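You operate a simulated robot arm through the tools that you are given. There is no shell and no other tool. Be economical: measure what you need, move in short steps, check, and stop when the job is done.

The job below is to be done with a simulated robot arm. You get a single attempt, and the scene is never put back.

Task
Open the press bench drawer, take the orange disc on the big table top and put it away in the inside of the press bench drawer and shut the drawer again. Take the teal-taped packet and put it on the front end of the big table. Take the blue-taped packet and put it on the top of the blue mat. Shut the grey rig drawer. Close the right marking drawer. Push the waste drawer shut. Shut the desk cupboard door. Take the green-taped packet and put it on the notebook. Fetch the orange-taped packet and set it on the top of the computer desk. Take the black-taped packet and put it on the front end of the big table. Fetch the purple pad and set it on top of the black rubber anvil pad. Put the red tin from the top of the slat-shelf bench on the crate side of the big table. Shut the top bench drawer. The order is free. Set down upright: teal-taped packet, blue-taped packet, green-taped packet, orange-taped packet, black-taped packet, tin.
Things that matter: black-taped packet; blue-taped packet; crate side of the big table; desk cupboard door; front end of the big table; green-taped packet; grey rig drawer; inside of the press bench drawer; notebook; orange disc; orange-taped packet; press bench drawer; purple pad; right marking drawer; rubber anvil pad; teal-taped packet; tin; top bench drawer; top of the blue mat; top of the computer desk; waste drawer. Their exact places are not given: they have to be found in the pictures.

The check looks at the end state, three seconds after you hand in, the way a careful person would. Anything else that was tipped, shoved, dropped, spilled or broken makes it a failure.

Robot
A 7-joint arm with a vacuum gripper on a trunk, on a base that drives. Base frame: it is fixed to the floor where the robot stands at the start and does not move with it; the origin is under the middle of the robot, x ahead of it, y to its left, z up. Units: mm, degrees, N and s.
With the tool pointing down near the work surface it reaches from about 100 to 640 mm from the robot's upright axis, wherever it stands. Its first joint turns from -115.0 to 115.0 degrees. Places, roughly: black-taped packet (16x8x10 cm) [-4900, 900, 900]; blue-taped packet (16x8x10 cm) [-1800, -3100, 800]; crate side of the big table [-1700, -3000, 800]; desk cupboard door [-5600, -7800, 400]; front end of the big table [-2400, -2700, 800]; green-taped packet (16x8x10 cm) [-5500, -7300, 800]; grey rig drawer [-2800, -7100, 600]; inside of the press bench drawer [700, 100, 700]; notebook [-5750, -7250, 750]; orange disc (11x11x2 cm) [-2500, -4500, 800]; orange-taped packet (16x8x10 cm) [-5500, -7100, 800]; press bench drawer [700, 100, 700]; purple pad (9x6x5 cm) [600, 700, 800]; right marking drawer [-2600, -5800, 600]; rubber anvil pad (11x16x4 cm) [1200, -1200, 800]; teal-taped packet (16x8x10 cm) [-2200, -4400, 800]; tin [1250, -1500, 750]; top bench drawer [1200, -2500, 600]; top of the blue mat (20x24 cm) [-1360, -3820, 800]; top of the computer desk (72x24 cm) [-4400, -9100, 740]; waste drawer [-3200, -8600, 500]. Payload 2.55 kg.
Tool frame: the origin (TCP) lies in the middle of the cups' lips, and z points out of the cups. The gripper has 1 cup of 44 mm across, covering 44 by 44 mm (tool x, y); the bellows give 20 mm. With the vacuum on, a cup seals on a smooth face that it is pressed against (1 to 4 N); it does not hold porous or soft things. The pull reaches 55 N.
Orientation is that of the tool frame in the base frame, as a unit quaternion [w, x, y, z]. With the cups facing straight down, the tool's x points along the base's -x, its y along +y and its z along -z.

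Tools
- The arm moves only by the tool move_arm. Its argument "plan" is a list that holds one entry, the list of rows, each a list of 6 numbers: the shift along the base's x, y, z in m, then the turn, a rotation vector about the base's x, y, z in rad. In form: [[[dx, dy, dz, wx, wy, wz], ...]]. A call has 1 to 10 rows; each row shifts and turns the commanded pose from where the row before left it. "valve" is the vacuum: 1 switches it on, 0 off, set as the call begins (left out, the last holds). Each row takes 0.2 s and may step no farther than 50 mm and 8.6 degrees from the row before; otherwise, or with a gripper value out of range, the whole call is refused. A pose out of reach is approached as far as the arm can. The call stops where the force on the tool passes 40 N (or 10 N more than at its start, if that is more) or the arm is blocked; 0.2 s more then pass. The pull builds up within a second once a cup has sealed. Time passes only in rows, and 0.2 s behind the last, so rows that do not move give it time. It gives the time, the measured TCP pose, the force on the tool (base axes) and the pull of the vacuum at its end, in the units of the frame above (readings bear some noise), with the torque about the TCP (base axes, N m) and any sound that the robot's microphone picked up.
- Cameras (640 x 400 px; columns grow to the right, rows downward): "scene" is now at [-2, 166.9, 1682.9]; the picture's right is [-0.16, -0.99, 0.00], its down [-0.91, 0.15, -0.39] and it looks along [0.39, -0.06, -0.92] (base axes); focal length 268 px, centre (320, 200). "wrist" rides on the gripper at [81, 6, -173] in the tool frame; the picture's right is [-0.08, 1.00, 0.00], its down [-0.89, -0.07, -0.45] and it looks along [-0.44, -0.04, 0.90] (tool axes); focal length 256 px, centre (320, 200).
- snapshot(camera): a new picture of that camera. The clock stands still meanwhile.
- lift_body(by): slides the trunk up (or, below 0, down) by that many mm; the arm and the scene camera ride with it, the base frame stays. It gives what a move gives, with no picture.
- roll_base(legs): drives the robot by 1 to 6 legs, each [ahead, left, turn to the left] in mm, mm and degrees, along the robot's own axes; the way and the turn of a leg run together, so that a leg with both is an arc; at most 1500 mm and 180 degrees a leg. The arm and the cameras ride along, it lands a little off, and it stops where it bumps. It gives what a move gives.
- aim_head(pan, tilt): turns the head with the scene camera to pan (to the left, within 155 degrees either way) and tilt (down, from -29 to 69), counted from straight ahead of the robot. It gives what a move gives.
- measure_at(camera, pixels): for up to 12 pixels [column, row] of the newest picture of that camera ("zoom" is the newest enlarged one), the place [x, y, z] in the base frame of the surface seen there, good to about 2 mm. The clock stands still meanwhile.
- enlarge(camera, box): a new picture of the part [left, top, right, bottom] of that camera's present view, enlarged. The clock stands still meanwhile.
- finish_job(): hands the job in; it is judged then, once.

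Go step by step. Measure first, check grasps and placings, and put right what went wrong. The budget is 371 turns and 332 pictures, counting those below and the enlarged ones. Unless the task says otherwise, let go and move clear before handing in.

The tools are called after "Call:" by a JSON object that holds its "api" and its "payload". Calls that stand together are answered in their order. move_arm: Moves the arm, as the interface text tells. Its arguments: {"type":"object","properties":{"plan":{"type":"array"},"valve":{"type":"number"}},"required":["plan"]} The other tools are called the same way: lift_body (by) slides the trunk up or down; roll_base (legs) drives the base; aim_head (pan, tilt) turns the head that bears the scene camera; snapshot (camera) takes a picture; measure_at (camera, pixels) gives the place of the surface under pixels of a picture; enlarge (camera, box) takes an enlarged picture of a part of a camera's view; finish_job () hands the job in.

At the start:

```text
clock: 0.0
tool_pos: [384.0, 100.4, 1116.4]
orientation: [0.0, 0.0, 1.0, 0.0]
wrist_force: [0.1, 0.9, 0.1]
moment: [0.02, -0.03, -0.03]
pull: 0.1
trunk travel left (down, up): [-800.0, 190.0]
robot x, y, heading: [2.5, 3.2, 0.4]
head pan, tilt: [-9.2, 66.8]
```

scene: 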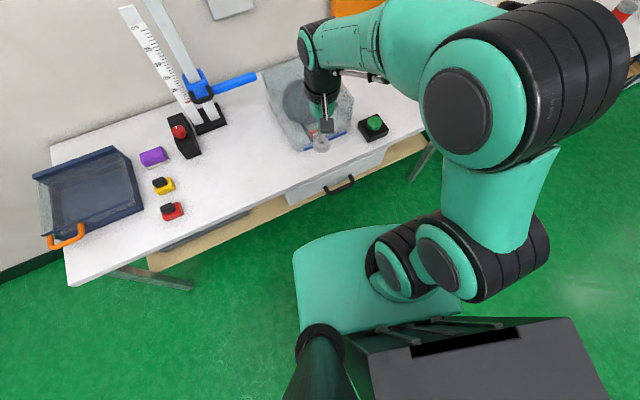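
wrist: 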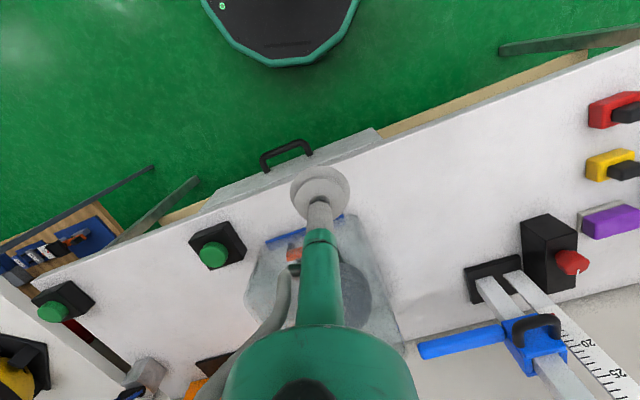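

The start picture shows the press bench with its drawer handle at about (340,184) and the purple pad at (153,156). I'll measure these first.

Call:
{"api": "measure_at", "payload": {"camera": "scene", "pixels": [[340, 184], [328, 190], [352, 180], [153, 156], [145, 153], [162, 160], [290, 200], [385, 155], [250, 212], [300, 90], [420, 110], [60, 270]]}}

Call:
{"api": "enlarge", "payload": {"camera": "scene", "box": [240, 100, 440, 225]}}

```text
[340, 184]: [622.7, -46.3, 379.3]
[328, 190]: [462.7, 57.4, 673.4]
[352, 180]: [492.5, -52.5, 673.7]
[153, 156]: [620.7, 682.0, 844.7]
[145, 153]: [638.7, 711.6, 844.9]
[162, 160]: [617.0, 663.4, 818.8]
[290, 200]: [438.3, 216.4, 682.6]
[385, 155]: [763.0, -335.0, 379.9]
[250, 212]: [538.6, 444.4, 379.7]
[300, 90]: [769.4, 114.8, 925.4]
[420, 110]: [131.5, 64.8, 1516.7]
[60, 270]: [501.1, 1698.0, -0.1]
```

```text
3.20 times, centred on (340, 162) of scene
```

zoom: 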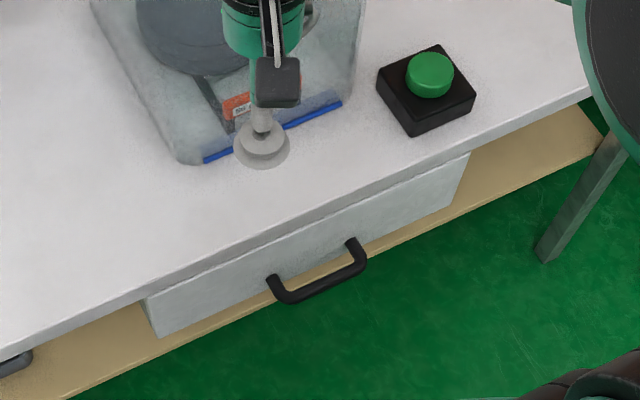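

The drawer front is a flat grey face with a bow handle in the middle. I'll measure its face and the table top.

Call:
{"api": "measure_at", "payload": {"camera": "zoom", "pixels": [[160, 310], [200, 305], [230, 275], [400, 230], [440, 200], [460, 165], [160, 335], [275, 285], [355, 245], [315, 290], [100, 240], [500, 120]]}}

```text
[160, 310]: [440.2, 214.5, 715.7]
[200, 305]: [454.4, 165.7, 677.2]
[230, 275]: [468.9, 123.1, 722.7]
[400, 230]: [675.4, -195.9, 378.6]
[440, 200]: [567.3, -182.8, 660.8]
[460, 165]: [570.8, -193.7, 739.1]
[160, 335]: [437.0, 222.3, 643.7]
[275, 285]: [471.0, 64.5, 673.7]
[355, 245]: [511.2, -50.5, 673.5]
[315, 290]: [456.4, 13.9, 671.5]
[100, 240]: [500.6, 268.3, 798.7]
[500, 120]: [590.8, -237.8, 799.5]
```

The drawer face runs along (0.306,-0.952), so the bench is turned about 17.8°. I'll check the robot's footprint in the wrist picture and look closer at the purple pad.

Call:
{"api": "measure_at", "payload": {"camera": "wrist", "pixels": [[207, 8], [235, 52], [280, 66], [320, 55], [350, 20], [290, 30], [610, 222], [595, 215], [630, 232], [500, 175], [300, 150]]}}

Call:
{"api": "enlarge", "payload": {"camera": "scene", "box": [100, 100, 260, 200]}}

```text
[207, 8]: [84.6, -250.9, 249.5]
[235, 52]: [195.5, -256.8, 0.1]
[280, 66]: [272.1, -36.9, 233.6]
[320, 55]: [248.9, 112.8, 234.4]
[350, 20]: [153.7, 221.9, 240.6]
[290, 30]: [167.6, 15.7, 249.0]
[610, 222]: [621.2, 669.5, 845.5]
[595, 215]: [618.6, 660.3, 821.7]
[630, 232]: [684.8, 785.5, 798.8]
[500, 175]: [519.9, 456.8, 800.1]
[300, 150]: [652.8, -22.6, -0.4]
```

```text
4.00 times, centred on (180, 150) of scene
```

zoom: 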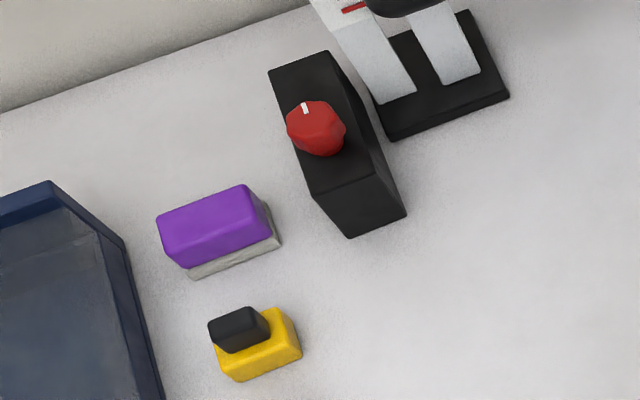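

The base radius is about 275 mm and 250 mm high. I'll measure the height of the ruler stand near the pad and the pad corners before driving.

Call:
{"api": "measure_at", "payload": {"camera": "scene", "pixels": [[128, 12], [150, 5], [205, 90], [255, 75], [180, 131], [172, 120], [90, 155], [135, 195]]}}

Call:
{"api": "measure_at", "payload": {"camera": "zoom", "pixels": [[162, 225], [243, 192], [262, 232], [182, 258], [212, 226]]}}

Call:
{"api": "roll_base", "payload": {"legs": [[0, 0, 17.4], [0, 420, 0]]}}

Call:
{"api": "snapshot", "payload": {"camera": "scene"}}

Call:
{"api": "snapshot", "payload": {"camera": "wrist"}}

```text
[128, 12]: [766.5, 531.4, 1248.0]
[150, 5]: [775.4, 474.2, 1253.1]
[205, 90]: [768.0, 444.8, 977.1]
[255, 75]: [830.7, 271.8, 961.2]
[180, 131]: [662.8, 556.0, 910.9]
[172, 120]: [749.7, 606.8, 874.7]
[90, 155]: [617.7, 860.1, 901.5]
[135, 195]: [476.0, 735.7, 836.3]
```

```text
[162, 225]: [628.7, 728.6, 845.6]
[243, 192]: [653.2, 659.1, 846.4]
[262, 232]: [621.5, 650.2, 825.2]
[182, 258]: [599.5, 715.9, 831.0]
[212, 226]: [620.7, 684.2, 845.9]
```

```text
clock: 3.5
tool_pos: [209.3, 609.9, 1117.0]
orientation: [0.0, -0.153, 0.988, -0.001]
wrist_force: [0.3, 1.2, 0.2]
moment: [-0.02, -0.01, 0.03]
pull: 0.0
trunk travel left (down, up): [-800.0, 190.0]
robot x, y, heading: [-126.6, 400.1, 17.6]
head pan, tilt: [-9.2, 66.8]
```

```text
327 pictures are left
```

scene: 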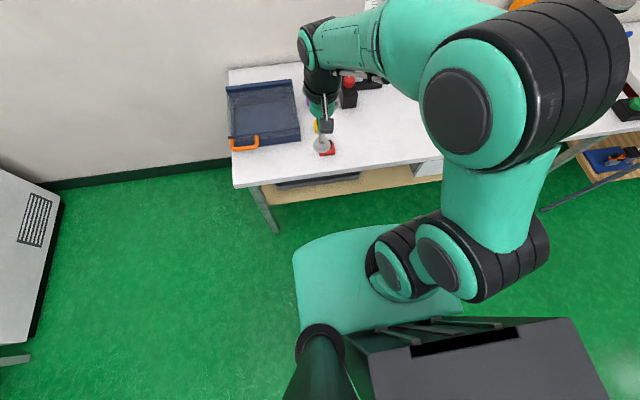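

```text
326 pictures are left
```

wrist: 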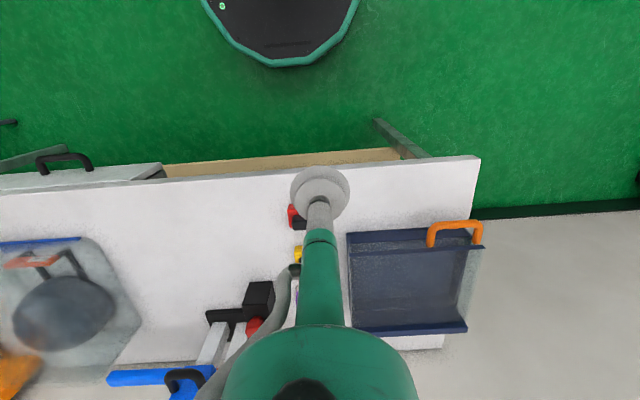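

Robot now faces the bench squarely; the pad sits under the forearm. I'll measure the bench leg near wrist pixels (378,122),(415,155) to see how far the base can go.

Call:
{"api": "measure_at", "payload": {"camera": "wrist", "pixels": [[378, 122], [395, 135], [415, 152], [400, 150], [300, 158], [480, 160]]}}

Call:
{"api": "measure_at", "payload": {"camera": "scene", "pixels": [[277, 232], [268, 212], [260, 195], [236, 186]]}}

```text
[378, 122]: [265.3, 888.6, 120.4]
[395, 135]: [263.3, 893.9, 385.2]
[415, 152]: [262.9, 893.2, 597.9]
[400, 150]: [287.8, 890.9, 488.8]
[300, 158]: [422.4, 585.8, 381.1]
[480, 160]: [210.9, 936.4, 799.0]
```

```text
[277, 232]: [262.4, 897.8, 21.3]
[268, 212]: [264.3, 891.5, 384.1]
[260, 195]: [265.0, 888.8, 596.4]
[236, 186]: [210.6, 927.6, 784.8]
```

The leg is clear (t≈349). I'll drive ahead 260 mm.

Call:
{"api": "roll_base", "payload": {"legs": [[260, 0, 0]]}}

Call:
{"api": "snapshot", "payload": {"camera": "wrist"}}

```text
clock: 5.4
tool_pos: [461.7, 689.7, 1117.3]
orientation: [0.0, -0.152, 0.988, 0.0]
wrist_force: [-0.1, 0.0, 0.3]
moment: [-0.01, 0.02, -0.01]
pull: 0.0
trunk travel left (down, up): [-800.0, 190.0]
robot x, y, heading: [126.3, 477.5, 17.8]
head pan, tilt: [-9.2, 66.8]
```

```text
325 pictures are left
```

wrist: 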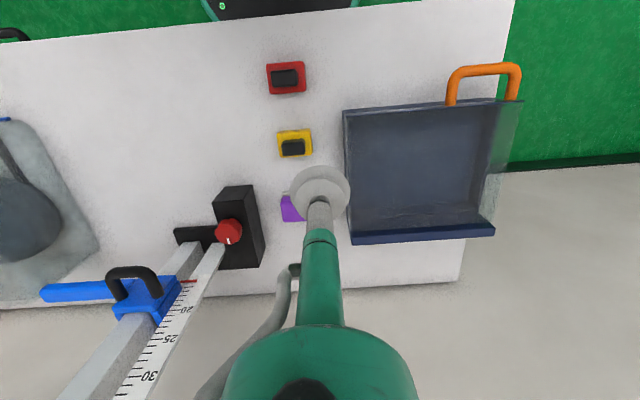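

The pad is beneath the cup. I'll move over its centre (625,689) to z≈880.

Call:
{"api": "move_arm", "payload": {"plan": [[[0.033, 0, -0.047, 0, 0, 0], [0.033, 0, -0.047, 0, 0, 0], [0.033, 0, -0.047, 0, 0, 0], [0.033, 0, -0.047, 0, 0, 0], [0.031, 0, -0.047, 0, 0, 0], [0, 0, 0, 0, 0, 0]]]}}

Call:
{"api": "snapshot", "payload": {"camera": "wrist"}}

```text
refused: row 1 steps farther than a row can; nothing moved
```

```text
324 pictures are left
```

wrist: 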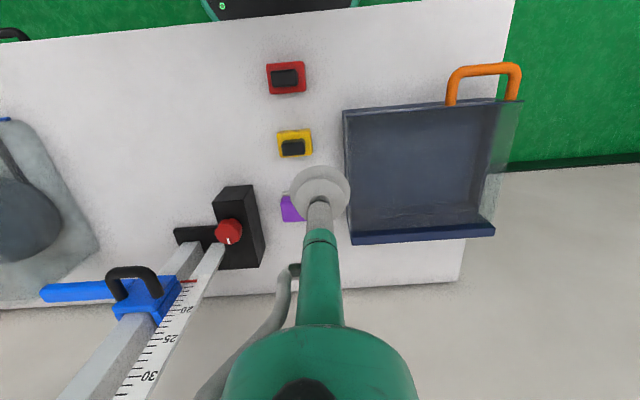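

Each row's total step must stay below 50 mm, so I'll use more, smaller rows.

Call:
{"api": "move_arm", "payload": {"plan": [[[0.027, 0, -0.039, 0, 0, 0], [0.027, 0, -0.039, 0, 0, 0], [0.027, 0, -0.039, 0, 0, 0], [0.027, 0, -0.039, 0, 0, 0], [0.027, 0, -0.039, 0, 0, 0], [0.028, 0, -0.042, 0, 0, 0], [0, 0, 0, 0, 0, 0]]]}}

Call:
{"api": "snapshot", "payload": {"camera": "wrist"}}

```text
refused: row 6 steps farther than a row can; nothing moved
```

```text
323 pictures are left
```

wrist: 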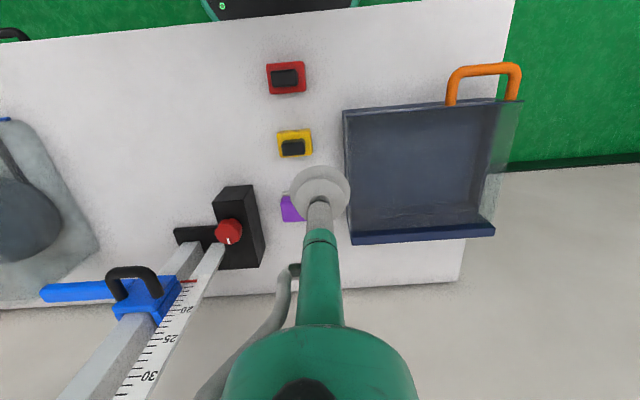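

Row 6 was 50.5 mm long. Shortened.

Call:
{"api": "move_arm", "payload": {"plan": [[[0.027, 0, -0.039, 0, 0, 0], [0.027, 0, -0.039, 0, 0, 0], [0.027, 0, -0.039, 0, 0, 0], [0.027, 0, -0.039, 0, 0, 0], [0.027, 0, -0.039, 0, 0, 0], [0.027, 0, -0.039, 0, 0, 0], [0, 0, 0, 0, 0, 0]]]}}

Call:
{"api": "snapshot", "payload": {"camera": "wrist"}}

```text
clock: 7.0
tool_pos: [623.6, 690.2, 883.2]
orientation: [0.001, -0.153, 0.988, 0.001]
wrist_force: [0.1, 0.5, 0.1]
moment: [0.04, -0.02, 0.04]
pull: 0.1
trunk travel left (down, up): [-800.0, 190.0]
robot x, y, heading: [123.1, 479.1, 17.7]
head pan, tilt: [-9.2, 66.8]
```

```text
322 pictures are left
```

wrist: 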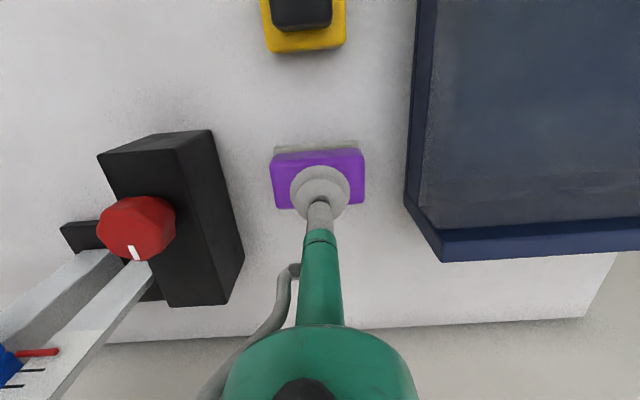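

The cup stands over the pad (318,180). I'll lower with the vacuum on.

Call:
{"api": "measure_at", "payload": {"camera": "wrist", "pixels": [[276, 160], [360, 155], [362, 198], [280, 204]]}}

Call:
{"api": "move_arm", "payload": {"plan": [[[0, 0, -0.02, 0, 0, 0], [0, 0, -0.014, 0, 0, 0], [0, 0, -0.006, 0, 0, 0], [0, 0, -0.003, 0, 0, 0], [0, 0, 0, 0, 0, 0], [0, 0, 0, 0, 0, 0], [0, 0, 0, 0, 0, 0]]], "valve": 1}}

```text
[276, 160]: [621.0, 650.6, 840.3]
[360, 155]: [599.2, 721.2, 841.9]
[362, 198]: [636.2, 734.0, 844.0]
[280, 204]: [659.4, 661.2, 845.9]
```

```text
clock: 8.6
tool_pos: [623.5, 688.6, 839.4]
orientation: [0.0, -0.153, 0.988, 0.0]
wrist_force: [-0.1, 0.7, 2.2]
moment: [0.0, 0.03, -0.02]
pull: 0.0
trunk travel left (down, up): [-800.0, 190.0]
robot x, y, heading: [125.5, 475.4, 17.5]
head pan, tilt: [-9.2, 66.8]
```

Contact at 2.2 N but no pull yet. I'll press slightly more and wait.

Call:
{"api": "move_arm", "payload": {"plan": [[[0.004, 0.003, 0, 0, 0, 0], [0, 0, -0.003, 0, 0, 0], [0, 0, 0, 0, 0, 0], [0, 0, 0, 0, 0, 0], [0, 0, 0, 0, 0, 0], [0, 0, 0, 0, 0, 0]]]}}

```text
clock: 10.0
tool_pos: [627.3, 690.7, 836.6]
orientation: [0.001, -0.153, 0.988, 0.001]
wrist_force: [0.1, -2.4, 12.1]
moment: [0.04, -0.12, -0.04]
pull: 54.6
trunk travel left (down, up): [-800.0, 190.0]
robot x, y, heading: [124.0, 480.0, 17.6]
head pan, tilt: [-9.2, 66.8]
```

The cup has sealed (pull 54.6). I'll lift up and draw back.

Call:
{"api": "move_arm", "payload": {"plan": [[[0, 0, 0.02, 0, 0, 0], [0, 0, 0.045, 0, 0, 0], [0, 0, 0.045, 0, 0, 0], [-0.015, -0.005, 0.045, 0, 0, 0], [-0.03, -0.01, 0.035, 0, 0, 0], [-0.04, -0.015, 0.02, 0, 0, 0], [-0.045, -0.015, 0, 0, 0, 0], [-0.045, -0.015, 0, 0, 0, 0], [0, 0, 0, 0, 0, 0]]]}}

Call:
{"api": "snapshot", "payload": {"camera": "wrist"}}

Call:
{"api": "aim_head", "payload": {"pan": -70, "tilt": 40}}

Call:
{"api": "snapshot", "payload": {"camera": "scene"}}

```text
clock: 12.0
tool_pos: [452.3, 629.6, 1046.7]
orientation: [0.0, -0.153, 0.988, 0.0]
wrist_force: [0.4, -0.7, -1.0]
moment: [0.05, -0.06, 0.0]
pull: 54.5
trunk travel left (down, up): [-800.0, 190.0]
robot x, y, heading: [123.6, 475.2, 17.6]
head pan, tilt: [-9.2, 66.8]
```

```text
321 pictures are left
```

wrist: 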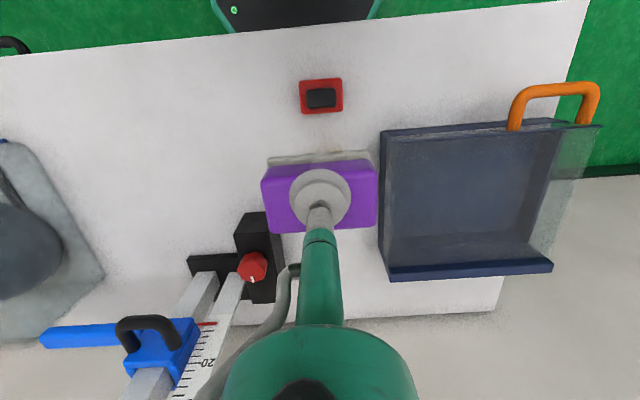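

```text
clock: 13.3
tool_pos: [452.2, 628.5, 1048.0]
orientation: [0.0, -0.154, 0.988, 0.0]
wrist_force: [0.3, 0.1, -1.4]
moment: [0.06, -0.11, 0.0]
pull: 55.0
trunk travel left (down, up): [-800.0, 190.0]
robot x, y, heading: [123.5, 476.8, 17.7]
head pan, tilt: [-70.0, 40.0]
```

```text
320 pictures are left
```

scene: 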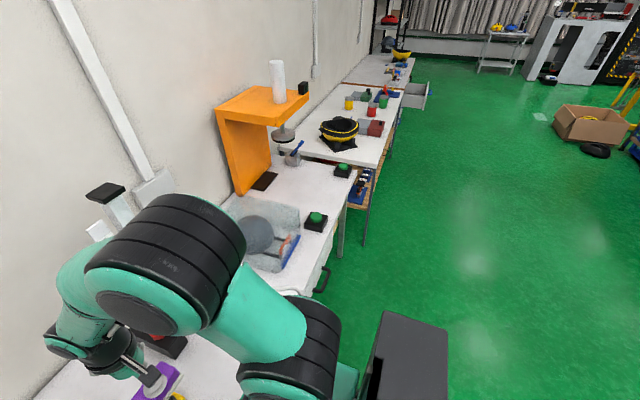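

The pad is held. I'll enlarge the row of benches at (270..440, 30..220).

Call:
{"api": "enlarge", "payload": {"camera": "scene", "box": [270, 40, 450, 152]}}

Call:
{"api": "measure_at", "payload": {"camera": "zoom", "pixels": [[350, 240], [360, 278], [365, 250], [360, 225], [275, 195], [400, 190], [450, 170], [250, 320], [500, 180], [545, 160], [220, 360], [370, 350]]}}

```text
3.56 times, centred on (360, 96) of scene
```

zoom: 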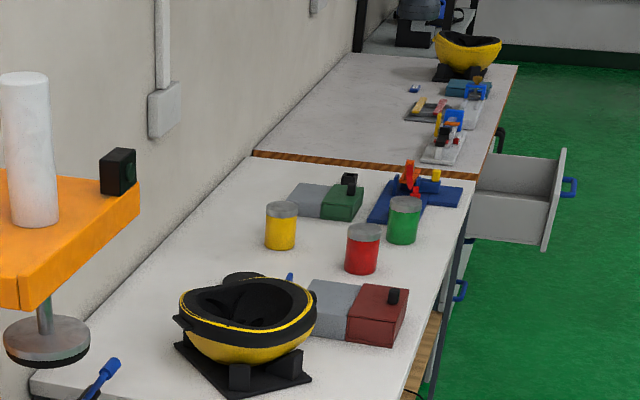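

```text
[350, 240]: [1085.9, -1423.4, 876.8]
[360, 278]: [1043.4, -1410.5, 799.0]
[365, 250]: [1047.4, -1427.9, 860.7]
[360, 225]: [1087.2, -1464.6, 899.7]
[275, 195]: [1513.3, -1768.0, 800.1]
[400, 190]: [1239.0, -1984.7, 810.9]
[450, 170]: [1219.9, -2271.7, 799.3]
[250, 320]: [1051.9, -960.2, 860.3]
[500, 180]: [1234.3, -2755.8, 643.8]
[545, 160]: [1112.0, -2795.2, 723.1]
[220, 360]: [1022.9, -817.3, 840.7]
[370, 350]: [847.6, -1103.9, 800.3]
```

The red tin is at ≈(1080,-1440); the anvil pad isn't clear yet. I'll back off and drive right along the benches.

Call:
{"api": "roll_base", "payload": {"legs": [[-260, 0, 0], [0, -1450, 0]]}}

Call:
{"api": "aim_head", "payload": {"pan": -10, "tilt": 45}}

Call:
{"api": "snapshot", "payload": {"camera": "scene"}}

```text
clock: 21.9
tool_pos: [638.8, -809.8, 1047.6]
orientation: [0.0, -0.155, 0.988, 0.0]
wrist_force: [-0.7, -0.1, -1.2]
moment: [0.01, -0.09, -0.01]
pull: 54.7
trunk travel left (down, up): [-800.0, 190.0]
robot x, y, heading: [309.4, -958.1, 17.7]
head pan, tilt: [-70.0, 40.0]
```

```text
clock: 23.2
tool_pos: [639.6, -808.9, 1048.0]
orientation: [0.0, -0.155, 0.988, 0.0]
wrist_force: [0.6, -0.2, -1.4]
moment: [0.01, -0.06, -0.01]
pull: 55.0
trunk travel left (down, up): [-800.0, 190.0]
robot x, y, heading: [312.4, -959.7, 17.7]
head pan, tilt: [-10.0, 45.0]
```

```text
318 pictures are left
```

scene: 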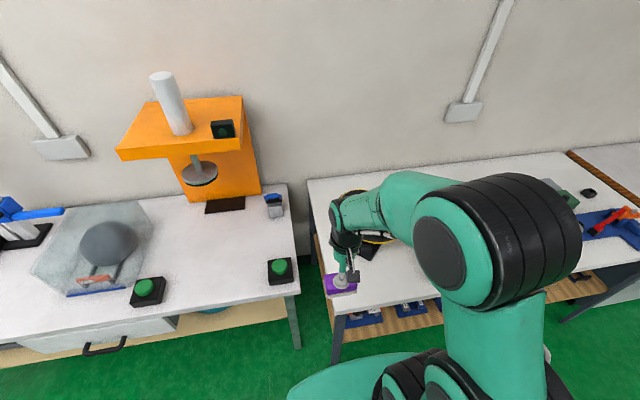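

A black flat pad lies under the orange press at (225,205). I'll measure it and take the wrist view for the other bench.

Call:
{"api": "measure_at", "payload": {"camera": "scene", "pixels": [[225, 205], [208, 210], [243, 200], [335, 320], [370, 255], [313, 190], [590, 195], [275, 215], [300, 290], [395, 240]]}}

Call:
{"api": "snapshot", "payload": {"camera": "wrist"}}

Call:
{"api": "enlarge", "payload": {"camera": "scene", "box": [160, 140, 320, 240]}}

```text
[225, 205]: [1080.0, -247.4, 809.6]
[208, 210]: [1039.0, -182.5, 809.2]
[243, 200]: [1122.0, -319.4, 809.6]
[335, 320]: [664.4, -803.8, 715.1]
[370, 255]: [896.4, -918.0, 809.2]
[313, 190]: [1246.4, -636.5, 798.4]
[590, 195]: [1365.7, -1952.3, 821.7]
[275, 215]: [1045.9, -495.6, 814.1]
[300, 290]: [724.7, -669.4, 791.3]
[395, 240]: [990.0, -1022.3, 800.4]
```

```text
317 pictures are left
```

wrist: 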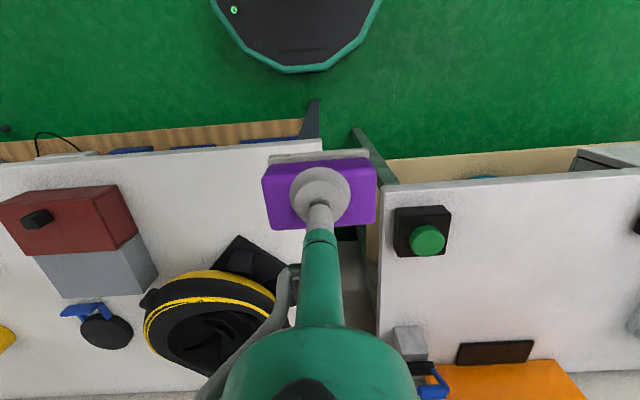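

```text
4.00 times, centred on (240, 190) of scene
```

zoom: 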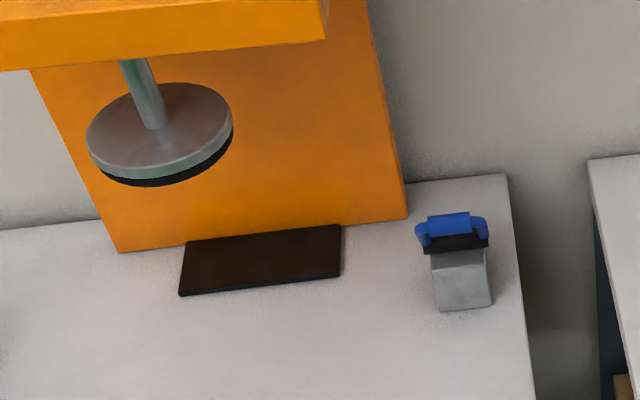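

That mat is only 10 mm thick and too far from the stated place. I'll move right for a better look at the next bench.

Call:
{"api": "roll_base", "payload": {"legs": [[0, -450, 0]]}}

Call:
{"api": "aim_head", "payload": {"pan": 10, "tilt": 45}}

Call:
{"api": "snapshot", "payload": {"camera": "scene"}}

Call:
{"api": "snapshot", "payload": {"camera": "wrist"}}

```text
clock: 25.9
tool_pos: [776.1, -1234.7, 1048.0]
orientation: [0.0, -0.156, 0.988, 0.0]
wrist_force: [-0.3, -0.1, -1.4]
moment: [0.04, -0.09, 0.01]
pull: 54.4
trunk travel left (down, up): [-800.0, 190.0]
robot x, y, heading: [452.4, -1384.3, 17.8]
head pan, tilt: [-10.0, 45.0]
```

```text
clock: 26.8
tool_pos: [774.9, -1234.2, 1046.9]
orientation: [0.0, -0.155, 0.988, 0.0]
wrist_force: [0.3, 1.0, -0.4]
moment: [0.01, -0.07, 0.02]
pull: 55.0
trunk travel left (down, up): [-800.0, 190.0]
robot x, y, heading: [448.8, -1391.2, 17.8]
head pan, tilt: [10.0, 45.0]
```

```text
315 pictures are left
```

scene: 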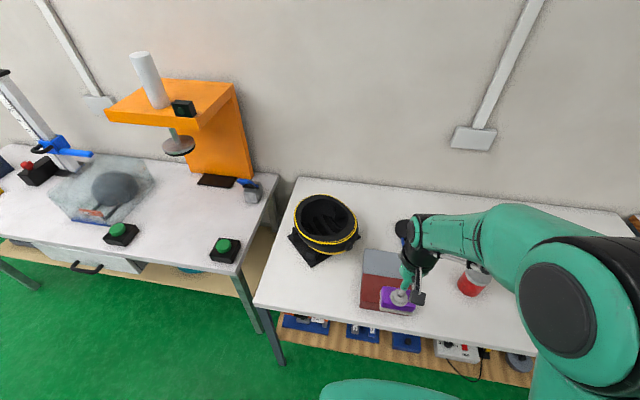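

```text
314 pictures are left
```

wrist: 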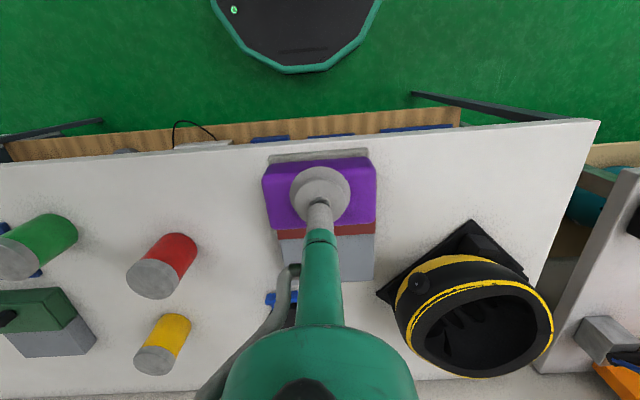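

Something black sits at (403,228) behind the red/grey block. I'll enlarge that region.

Call:
{"api": "enlarge", "payload": {"camera": "scene", "box": [280, 170, 440, 270]}}

Call:
{"api": "measure_at", "payload": {"camera": "scene", "pixels": [[403, 226], [376, 262], [376, 290], [370, 250], [310, 255], [296, 242], [320, 220], [255, 300], [300, 180]]}}

```text
4.00 times, centred on (360, 220) of scene
```

zoom: 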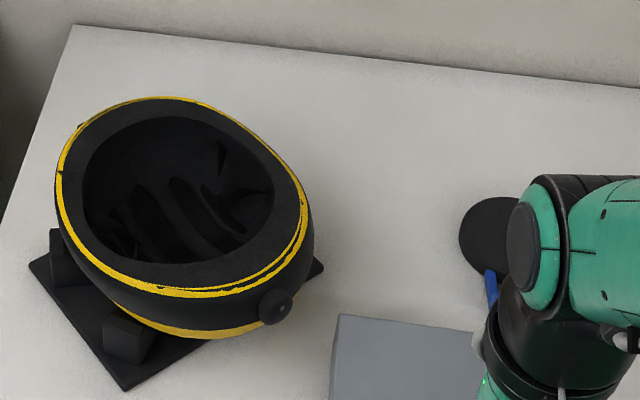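

```text
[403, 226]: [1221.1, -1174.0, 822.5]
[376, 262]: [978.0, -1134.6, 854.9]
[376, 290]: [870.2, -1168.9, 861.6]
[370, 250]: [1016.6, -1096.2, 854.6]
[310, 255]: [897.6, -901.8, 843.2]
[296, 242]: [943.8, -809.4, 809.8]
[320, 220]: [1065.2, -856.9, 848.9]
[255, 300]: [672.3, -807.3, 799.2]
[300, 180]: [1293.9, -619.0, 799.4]
```

The black thing at (1221,-1174) matches the stated anvil pad place. I'll check the lower shelf height, then move in for a close wrist view.

Call:
{"api": "measure_at", "payload": {"camera": "scene", "pixels": [[345, 342], [400, 358], [430, 345], [280, 350], [420, 325], [400, 330], [472, 281], [470, 265]]}}

Call:
{"api": "roll_base", "payload": {"legs": [[150, -30, 0]]}}

Call:
{"api": "snapshot", "payload": {"camera": "wrist"}}

Call:
{"api": "snapshot", "payload": {"camera": "scene"}}

```text
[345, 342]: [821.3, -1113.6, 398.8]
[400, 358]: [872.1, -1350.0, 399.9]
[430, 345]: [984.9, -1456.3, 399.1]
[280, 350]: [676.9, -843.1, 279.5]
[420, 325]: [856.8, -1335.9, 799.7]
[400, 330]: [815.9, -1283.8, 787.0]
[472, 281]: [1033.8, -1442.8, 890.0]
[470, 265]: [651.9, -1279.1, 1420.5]
```

```text
clock: 28.2
tool_pos: [934.7, -1214.4, 1047.1]
orientation: [0.0, -0.154, 0.988, 0.0]
wrist_force: [0.5, -0.4, -2.3]
moment: [0.0, -0.01, 0.01]
pull: 54.4
trunk travel left (down, up): [-800.0, 190.0]
robot x, y, heading: [608.6, -1368.9, 17.5]
head pan, tilt: [10.0, 45.0]
```

```text
312 pictures are left
```

wrist: 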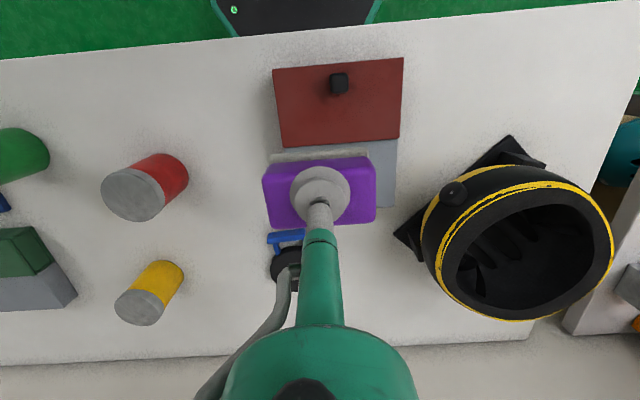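

```text
311 pictures are left
```

scene: 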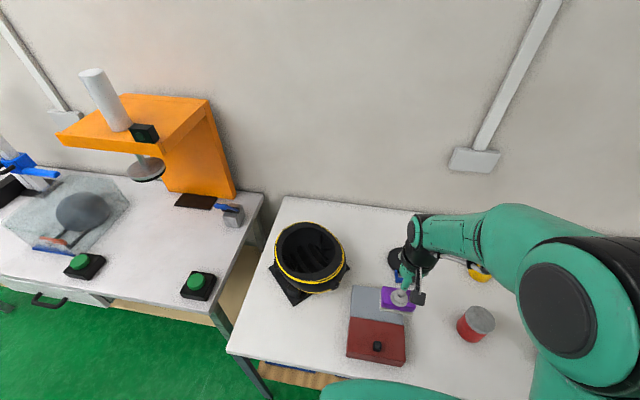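

The disc with the blue handle is partly hidden under the gripper. I'll shift the arm right for a free view.

Call:
{"api": "move_arm", "payload": {"plan": [[[0.014, -0.046, 0, 0, 0, 0], [0.014, -0.046, 0, 0, 0, 0], [0.014, -0.046, 0, 0, 0, 0], [0, 0, 0, 0, 0, 0]]]}}

Call:
{"api": "snapshot", "payload": {"camera": "wrist"}}

Call:
{"api": "enlarge", "payload": {"camera": "scene", "box": [360, 220, 460, 282]}}

```text
clock: 29.2
tool_pos: [976.3, -1352.4, 1049.4]
orientation: [0.001, -0.154, 0.988, -0.001]
wrist_force: [0.4, -0.7, -0.7]
moment: [0.01, -0.09, -0.04]
pull: 55.1
trunk travel left (down, up): [-800.0, 190.0]
robot x, y, heading: [607.8, -1370.8, 17.7]
head pan, tilt: [10.0, 45.0]
```

```text
310 pictures are left
```

wrist: 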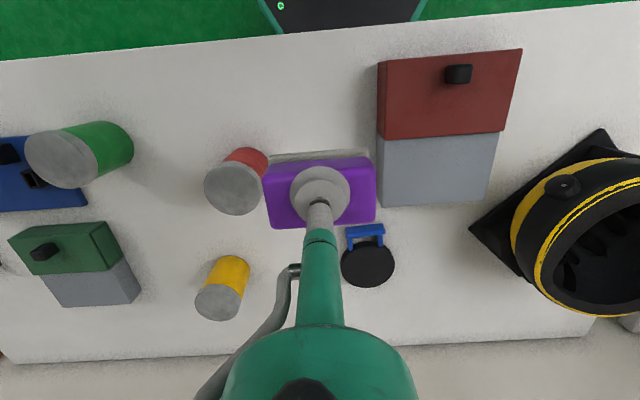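

```text
6.40 times, centred on (410, 251) of scene
```

zoom: 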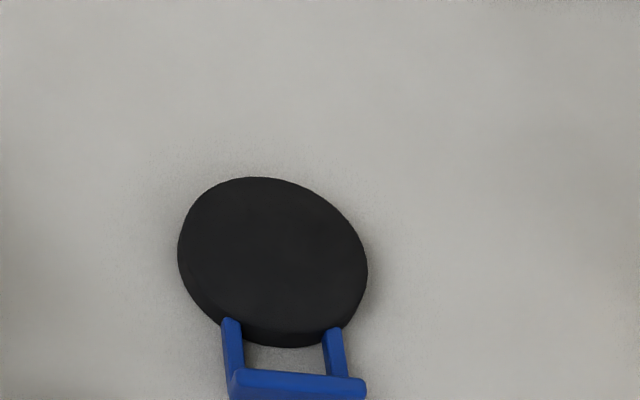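

That is a black disc with a blue handle, 11×16 overall: the anvil pad. I'll measure disc top and handle.

Call:
{"api": "measure_at", "payload": {"camera": "zoom", "pixels": [[185, 240], [262, 182], [360, 270], [285, 325], [272, 258], [235, 330], [330, 335], [300, 380], [240, 350]]}}

Call:
{"api": "measure_at", "payload": {"camera": "wrist", "pixels": [[368, 262], [368, 285], [345, 262], [391, 262], [367, 245], [365, 230]]}}

```text
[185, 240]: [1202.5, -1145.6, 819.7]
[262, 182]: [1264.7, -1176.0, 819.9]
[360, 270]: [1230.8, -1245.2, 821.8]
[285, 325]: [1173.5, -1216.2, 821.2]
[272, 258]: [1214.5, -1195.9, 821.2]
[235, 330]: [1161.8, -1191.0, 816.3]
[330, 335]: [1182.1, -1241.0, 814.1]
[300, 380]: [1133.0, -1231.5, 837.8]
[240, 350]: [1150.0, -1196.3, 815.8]
```

```text
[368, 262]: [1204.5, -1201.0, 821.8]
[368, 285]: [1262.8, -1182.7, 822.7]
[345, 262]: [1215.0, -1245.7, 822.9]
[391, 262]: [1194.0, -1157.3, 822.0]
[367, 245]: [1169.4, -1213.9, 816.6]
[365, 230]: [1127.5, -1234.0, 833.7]
```

Disc centre ≈(1217,-1195), top z 821. I'll drive 50 mm closer, then move over it.

Call:
{"api": "roll_base", "payload": {"legs": [[50, 0, 0]]}}

```text
clock: 30.1
tool_pos: [1025.9, -1337.5, 1047.5]
orientation: [-0.001, -0.154, 0.988, 0.0]
wrist_force: [0.0, 0.5, -1.1]
moment: [0.0, -0.04, -0.04]
pull: 54.8
trunk travel left (down, up): [-800.0, 190.0]
robot x, y, heading: [653.7, -1348.6, 17.9]
head pan, tilt: [10.0, 45.0]
```

Call:
{"api": "move_arm", "payload": {"plan": [[[0.0278, 0.0205, -0.02, 0, 0, 0], [0.0278, 0.0205, -0.02, 0, 0, 0], [0.0278, 0.0205, -0.02, 0, 0, 0], [0.0278, 0.0205, -0.02, 0, 0, 0], [0.0278, 0.0205, -0.02, 0, 0, 0], [0.0278, 0.0205, -0.02, 0, 0, 0], [0.0278, 0.0205, -0.02, 0, 0, 0], [0, 0, 0, 0, 0, 0]]]}}

Call:
{"api": "snapshot", "payload": {"camera": "wrist"}}

```text
clock: 31.9
tool_pos: [1218.7, -1196.8, 911.2]
orientation: [-0.001, -0.154, 0.988, 0.0]
wrist_force: [0.2, -0.3, -1.4]
moment: [0.04, -0.09, 0.01]
pull: 54.5
trunk travel left (down, up): [-800.0, 190.0]
robot x, y, heading: [655.4, -1351.2, 17.8]
head pan, tilt: [10.0, 45.0]
```

```text
308 pictures are left
```

wrist: 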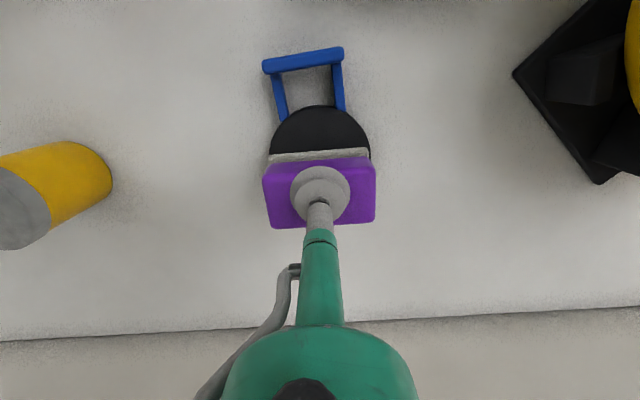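

Well aligned over the disc. I'll lower it gently.

Call:
{"api": "move_arm", "payload": {"plan": [[[0, 0, -0.025, 0, 0, 0], [0, 0, -0.02, 0, 0, 0], [0, 0, -0.004, 0, 0, 0], [0, 0, -0.003, 0, 0, 0], [0, 0, 0, 0, 0, 0]]]}}

```text
clock: 33.1
tool_pos: [1218.5, -1195.0, 862.7]
orientation: [0.005, -0.153, 0.988, 0.002]
wrist_force: [-8.8, -0.7, 36.5]
moment: [0.0, 0.19, 0.01]
pull: 54.3
trunk travel left (down, up): [-800.0, 190.0]
robot x, y, heading: [655.1, -1352.1, 17.5]
head pan, tilt: [10.0, 45.0]
```

Contact made, somewhat firm. I'll ease up a touch, release and rise.

Call:
{"api": "move_arm", "payload": {"plan": [[[0, 0, 0.003, 0, 0, 0], [0, 0, 0, 0, 0, 0]]]}}

Call:
{"api": "move_arm", "payload": {"plan": [[[0, 0, 0, 0, 0, 0], [0, 0, 0, 0, 0, 0], [0, 0, 0, 0, 0, 0], [0, 0, 0.01, 0, 0, 0], [0, 0, 0.03, 0, 0, 0], [0, 0, 0.045, 0, 0, 0], [-0.02, -0.006, 0.045, 0, 0, 0]]], "valve": 0}}

Call:
{"api": "snapshot", "payload": {"camera": "wrist"}}

```text
clock: 33.7
tool_pos: [1218.5, -1195.9, 860.9]
orientation: [0.002, -0.154, 0.988, 0.0]
wrist_force: [1.1, 1.4, 17.6]
moment: [0.06, -0.17, 0.0]
pull: 55.4
trunk travel left (down, up): [-800.0, 190.0]
robot x, y, heading: [651.9, -1351.3, 18.0]
head pan, tilt: [10.0, 45.0]
```

```text
clock: 35.3
tool_pos: [1195.9, -1203.7, 991.4]
orientation: [0.0, -0.154, 0.988, 0.001]
wrist_force: [-0.7, 0.3, 0.1]
moment: [-0.02, -0.04, -0.01]
pull: 0.0
trunk travel left (down, up): [-800.0, 190.0]
robot x, y, heading: [651.1, -1354.8, 17.8]
head pan, tilt: [10.0, 45.0]
```

```text
307 pictures are left
```

wrist: 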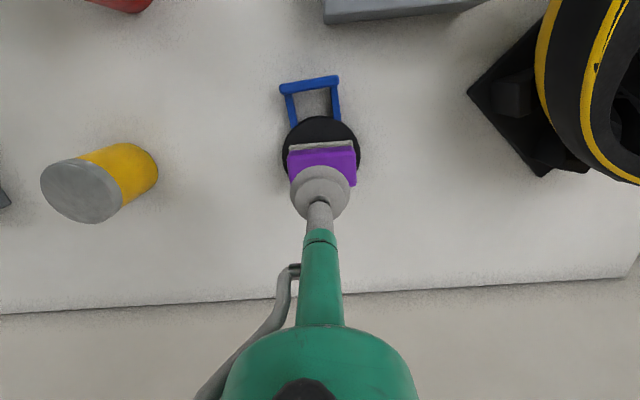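

The pad sits on the disc, clear of the handle. Now I retract and go to the open drawer on the next bench.

Call:
{"api": "move_arm", "payload": {"plan": [[[-0.02, -0.006, 0.04, 0, 0, 0], [-0.02, -0.006, 0.04, 0, 0, 0], [-0.04, -0.013, 0.02, 0, 0, 0], [-0.045, -0.014, 0, 0, 0, 0], [-0.045, -0.014, 0, 0, 0, 0], [-0.03, -0.01, 0, 0, 0, 0]]]}}

Call:
{"api": "roll_base", "payload": {"legs": [[-380, 0, 0], [0, -850, 0]]}}

Call:
{"api": "aim_head", "payload": {"pan": -30, "tilt": 45}}

Call:
{"api": "snapshot", "payload": {"camera": "scene"}}

```text
clock: 36.7
tool_pos: [998.0, -1266.5, 1092.5]
orientation: [0.0, -0.154, 0.988, 0.0]
wrist_force: [-0.3, -0.3, 0.9]
moment: [-0.01, -0.03, 0.0]
pull: 0.0
trunk travel left (down, up): [-800.0, 190.0]
robot x, y, heading: [657.9, -1354.8, 17.6]
head pan, tilt: [10.0, 45.0]
```

```text
clock: 43.2
tool_pos: [889.3, -2206.6, 1092.1]
orientation: [0.0, -0.14, 0.99, 0.0]
wrist_force: [-0.3, 0.6, 0.2]
moment: [0.04, 0.0, 0.0]
pull: 0.0
trunk travel left (down, up): [-800.0, 190.0]
robot x, y, heading: [542.0, -2287.9, 16.1]
head pan, tilt: [10.0, 45.0]
```

```text
clock: 44.3
tool_pos: [889.0, -2206.5, 1091.4]
orientation: [0.0, -0.142, 0.99, 0.0]
wrist_force: [0.1, 0.2, -0.4]
moment: [0.01, 0.0, 0.01]
pull: 0.1
trunk travel left (down, up): [-800.0, 190.0]
robot x, y, heading: [542.8, -2281.9, 16.0]
head pan, tilt: [-30.0, 45.0]
```

```text
306 pictures are left
```

scene: 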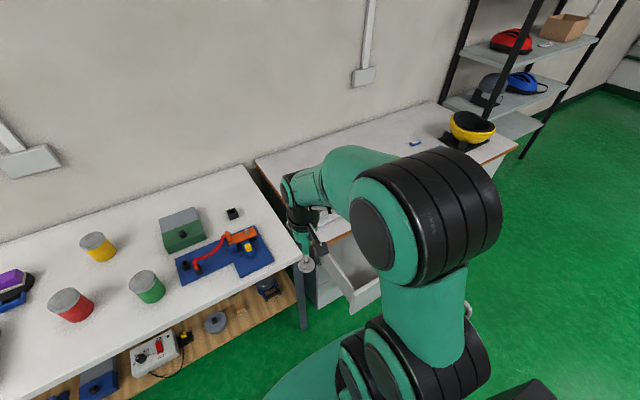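

The open drawer shows at (355,275). I'll measure it and view from the wrist camera.

Call:
{"api": "measure_at", "payload": {"camera": "scene", "pixels": [[355, 308], [378, 283], [335, 265], [325, 290], [365, 285], [330, 228], [315, 215]]}}

Call:
{"api": "roll_base", "payload": {"legs": [[0, -450, 0]]}}

Call:
{"api": "snapshot", "payload": {"camera": "wrist"}}

Call:
{"api": "aim_head", "payload": {"pan": 15, "tilt": 60}}

Call:
{"api": "snapshot", "payload": {"camera": "scene"}}

```text
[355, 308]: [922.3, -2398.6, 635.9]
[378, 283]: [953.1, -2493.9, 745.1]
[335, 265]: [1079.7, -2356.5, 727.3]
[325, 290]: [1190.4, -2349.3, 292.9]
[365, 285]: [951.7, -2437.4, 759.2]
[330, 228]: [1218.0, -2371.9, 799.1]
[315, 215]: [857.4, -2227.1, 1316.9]
```

```text
clock: 47.0
tool_pos: [1015.7, -2645.3, 1092.4]
orientation: [0.001, -0.14, 0.99, 0.001]
wrist_force: [0.4, -0.4, 0.8]
moment: [-0.01, 0.0, -0.02]
pull: 0.3
trunk travel left (down, up): [-800.0, 190.0]
robot x, y, heading: [670.5, -2723.2, 16.2]
head pan, tilt: [-30.0, 45.0]
```

```text
305 pictures are left
```

wrist: 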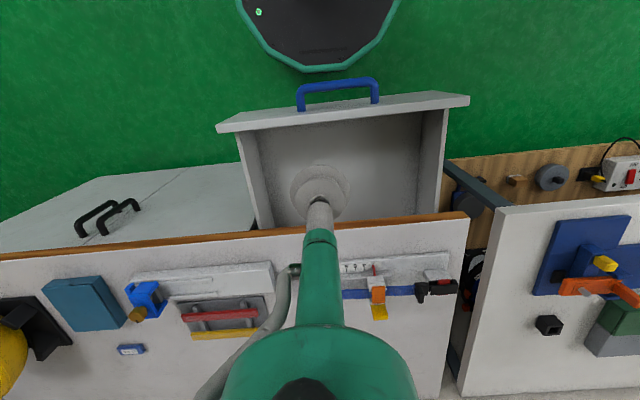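

```text
clock: 48.2
tool_pos: [1016.3, -2644.6, 1091.9]
orientation: [0.0, -0.14, 0.99, 0.0]
wrist_force: [-0.5, 0.0, 0.7]
moment: [0.01, 0.02, 0.0]
pull: 0.1
trunk travel left (down, up): [-800.0, 190.0]
robot x, y, heading: [670.9, -2723.5, 16.0]
head pan, tilt: [15.0, 60.0]
```

```text
304 pictures are left
```

scene: 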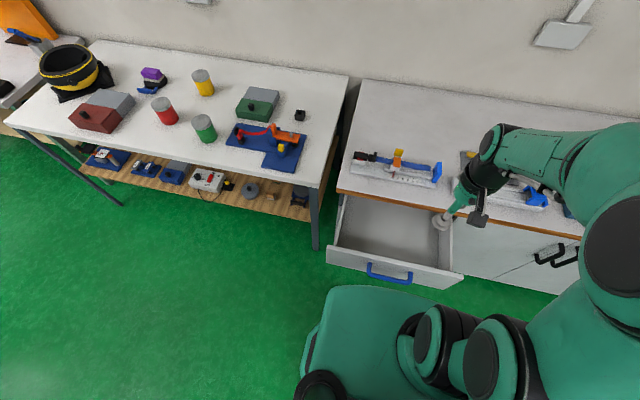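

I can see the drawer well in the wrist picture: front panel from (217,128) to (468,98), handle (337,88). Measuring these.

Call:
{"api": "measure_at", "payload": {"camera": "wrist", "pixels": [[225, 126], [460, 102], [300, 95], [378, 88], [337, 84], [250, 240], [440, 220], [260, 150], [440, 112]]}}

Call:
{"api": "measure_at", "payload": {"camera": "scene", "pixels": [[335, 262], [345, 258], [450, 285], [350, 190], [360, 205], [480, 245], [520, 260], [390, 275]]}}

```text
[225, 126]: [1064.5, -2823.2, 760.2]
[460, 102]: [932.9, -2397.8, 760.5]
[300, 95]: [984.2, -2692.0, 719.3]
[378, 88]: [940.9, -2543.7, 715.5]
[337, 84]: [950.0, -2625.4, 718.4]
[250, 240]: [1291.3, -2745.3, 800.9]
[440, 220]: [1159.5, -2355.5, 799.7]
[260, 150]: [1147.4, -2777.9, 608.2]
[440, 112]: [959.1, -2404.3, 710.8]
```

```text
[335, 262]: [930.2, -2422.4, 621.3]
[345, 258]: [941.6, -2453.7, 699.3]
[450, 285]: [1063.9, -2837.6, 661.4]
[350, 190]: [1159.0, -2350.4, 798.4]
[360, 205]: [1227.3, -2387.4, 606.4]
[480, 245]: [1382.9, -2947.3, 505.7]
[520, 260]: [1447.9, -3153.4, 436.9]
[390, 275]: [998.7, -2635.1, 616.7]
```

The open drawer's face is at n≈142, closed place ≈410 under a 30 mm lip, so I need a horizontal push. I'll back off, tilt the tool forward and lower the trunk.

Call:
{"api": "roll_base", "payload": {"legs": [[-330, 0, 1.6]]}}

Call:
{"api": "move_arm", "payload": {"plan": [[[0, 0, 0, 0.0437, -0.136, 0], [0, 0, 0, 0.0437, -0.136, 0], [0, 0, 0, 0.0437, -0.136, 0], [0, 0, 0, 0.0437, -0.136, 0], [0, 0, 0, 0.0437, -0.136, 0], [0, 0, 0, 0.0437, -0.136, 0], [0, 0, 0, 0.0437, -0.136, 0], [0, 0, 0, 0.0437, -0.136, 0], [0, 0, 0, 0.0437, -0.136, 0], [0, 0, 0, 0.0437, -0.136, 0]]]}}

```text
clock: 50.4
tool_pos: [695.1, -2733.4, 1092.3]
orientation: [0.001, -0.152, 0.988, 0.0]
wrist_force: [0.4, -0.8, 0.8]
moment: [0.0, -0.01, -0.03]
pull: 0.0
trunk travel left (down, up): [-800.0, 190.0]
robot x, y, heading: [352.8, -2820.1, 17.3]
head pan, tilt: [15.0, 60.0]
```

```text
clock: 52.5
tool_pos: [759.9, -2711.0, 1071.2]
orientation: [0.487, -0.147, 0.853, 0.116]
wrist_force: [-0.4, -0.2, -0.5]
moment: [0.0, 0.04, -0.02]
pull: 0.1
out of reach, approached as far as the arm can: row 3, 4, 5, 6, 7, 8, 9, 10
trunk travel left (down, up): [-800.0, 190.0]
robot x, y, heading: [353.7, -2818.4, 17.4]
head pan, tilt: [15.0, 60.0]
```

The tool was too near the trunk for that tilt. I'll move it forward.

Call:
{"api": "move_arm", "payload": {"plan": [[[0.043, 0.0135, 0, 0, 0, 0], [0.043, 0.0135, 0, 0, 0, 0], [0.043, 0.0135, 0, 0, 0, 0], [0.043, 0.0135, 0, 0, 0, 0], [0.043, 0.0135, 0, 0, 0, 0], [0, 0, 0, 0, 0, 0]]]}}

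```text
clock: 54.0
tool_pos: [973.3, -2644.5, 1070.8]
orientation: [0.49, -0.149, 0.852, 0.11]
wrist_force: [-0.2, 0.6, -0.1]
moment: [0.0, 0.0, 0.01]
pull: 0.0
trunk travel left (down, up): [-800.0, 190.0]
robot x, y, heading: [349.5, -2817.4, 17.2]
head pan, tilt: [15.0, 60.0]
```

Call:
{"api": "move_arm", "payload": {"plan": [[[0, 0, 0, 0.041, -0.128, 0], [0, 0, 0, 0.041, -0.128, 0], [0, 0, 0, 0.041, -0.128, 0], [0, 0, 0, 0.04, -0.124, 0], [0, 0, 0, 0, 0, 0]]]}}

```text
clock: 55.1
tool_pos: [980.2, -2646.5, 1075.7]
orientation: [0.648, -0.139, 0.737, 0.133]
wrist_force: [0.6, 0.2, -0.2]
moment: [0.0, -0.01, -0.02]
pull: 0.1
out of reach, approached as far as the arm can: row 3, 4
trunk travel left (down, up): [-800.0, 190.0]
robot x, y, heading: [349.5, -2822.5, 17.4]
head pan, tilt: [15.0, 60.0]
```

The tool is about 83° tilted now, nearly horizontal. I'll back up 80 mm, lower the trunk by 425 mm and look.

Call:
{"api": "roll_base", "payload": {"legs": [[-80, 0, 0]]}}

Call:
{"api": "lift_body", "payload": {"by": -425}}

Call:
{"api": "snapshot", "payload": {"camera": "scene"}}

Call:
{"api": "snapshot", "payload": {"camera": "wrist"}}

```text
clock: 56.2
tool_pos: [903.4, -2671.0, 1077.0]
orientation: [0.648, -0.14, 0.736, 0.134]
wrist_force: [-0.1, 0.0, -0.2]
moment: [0.01, 0.03, 0.0]
pull: 0.1
trunk travel left (down, up): [-800.0, 190.0]
robot x, y, heading: [276.7, -2843.4, 17.7]
head pan, tilt: [15.0, 60.0]
```

```text
refused: -425 is not a number from -400 to 400
```

```text
303 pictures are left
```

scene: 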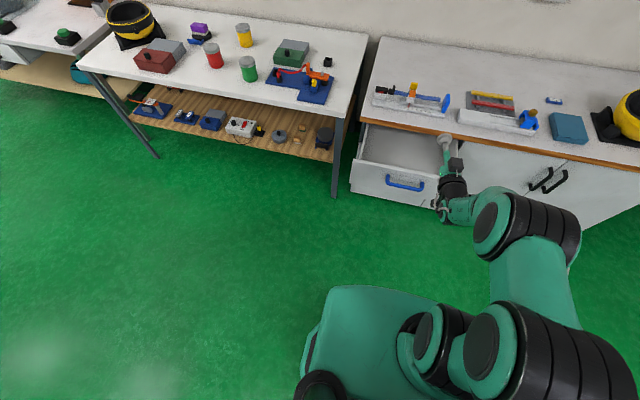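

```text
302 pictures are left
```

wrist: 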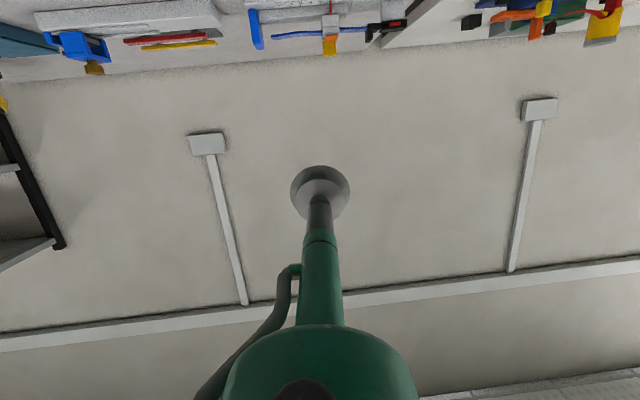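

Call:
{"api": "lift_body", "payload": {"by": -400}}

Call:
{"api": "snapshot", "payload": {"camera": "wrist"}}

Call:
{"api": "snapshot", "payload": {"camera": "scene"}}

```text
clock: 60.0
tool_pos: [904.8, -2670.9, 676.6]
orientation: [0.648, -0.14, 0.737, 0.134]
wrist_force: [0.1, -0.2, -0.2]
moment: [0.02, 0.02, 0.01]
pull: 0.1
trunk travel left (down, up): [-400.0, 590.0]
robot x, y, heading: [274.4, -2842.7, 17.4]
head pan, tilt: [15.0, 60.0]
```

```text
301 pictures are left
```

wrist: 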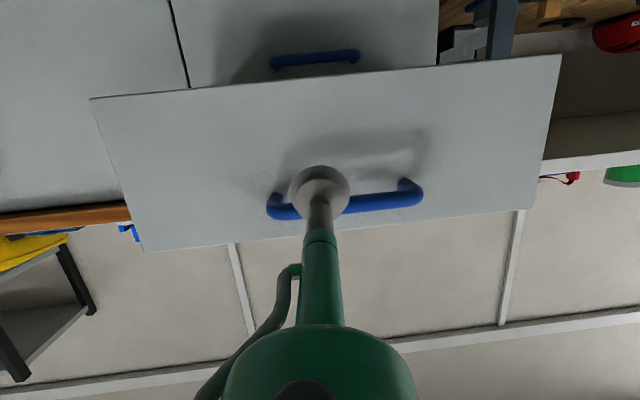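

```text
300 pictures are left
```

scene: 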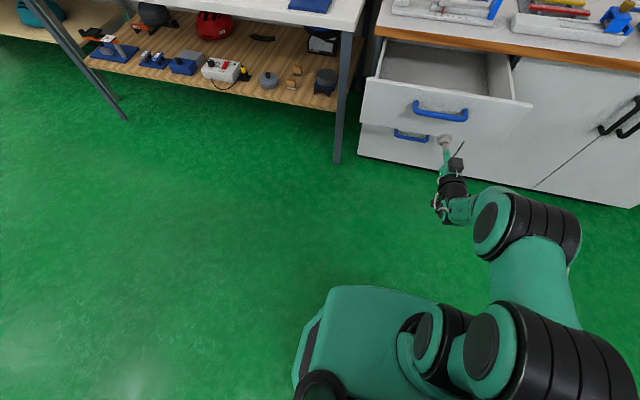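

The cup faces the drawer front just below the handle. I'll drop 27 mm and drive ahead so that the tool pushes it.

Call:
{"api": "move_arm", "payload": {"plan": [[[0, 0, -0.027, 0, 0, 0], [0, 0, 0, 0, 0, 0]]]}}

Call:
{"api": "roll_base", "payload": {"legs": [[110, 0, 0]]}}

```text
clock: 60.6
tool_pos: [914.7, -2668.0, 656.6]
orientation: [0.645, -0.14, 0.739, 0.133]
wrist_force: [-0.6, -0.1, -0.1]
moment: [0.04, -0.01, 0.0]
pull: 0.1
out of reach, approached as far as the arm can: row 1
trunk travel left (down, up): [-400.0, 590.0]
robot x, y, heading: [277.9, -2850.4, 17.6]
head pan, tilt: [15.0, 60.0]
```

```text
clock: 61.8
tool_pos: [1018.2, -2636.6, 657.7]
orientation: [0.645, -0.141, 0.739, 0.134]
wrist_force: [-0.1, -0.1, -0.4]
moment: [0.02, 0.03, -0.02]
pull: 0.2
trunk travel left (down, up): [-400.0, 590.0]
robot x, y, heading: [381.3, -2811.5, 17.5]
head pan, tilt: [15.0, 60.0]
```

It slides with nearly no force. I continue with 200 mm.

Call:
{"api": "roll_base", "payload": {"legs": [[200, 0, 0]]}}

Call:
{"api": "snapshot", "payload": {"camera": "scene"}}

```text
clock: 63.4
tool_pos: [1210.9, -2566.5, 657.4]
orientation: [0.644, -0.144, 0.739, 0.136]
wrist_force: [-0.2, -0.4, 1.0]
moment: [0.0, 0.02, -0.01]
pull: 0.0
trunk travel left (down, up): [-400.0, 590.0]
robot x, y, heading: [575.3, -2749.9, 17.9]
head pan, tilt: [15.0, 60.0]
```

```text
299 pictures are left
```

scene: 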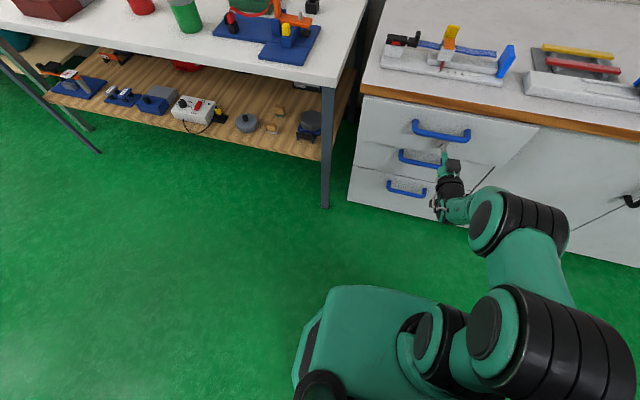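

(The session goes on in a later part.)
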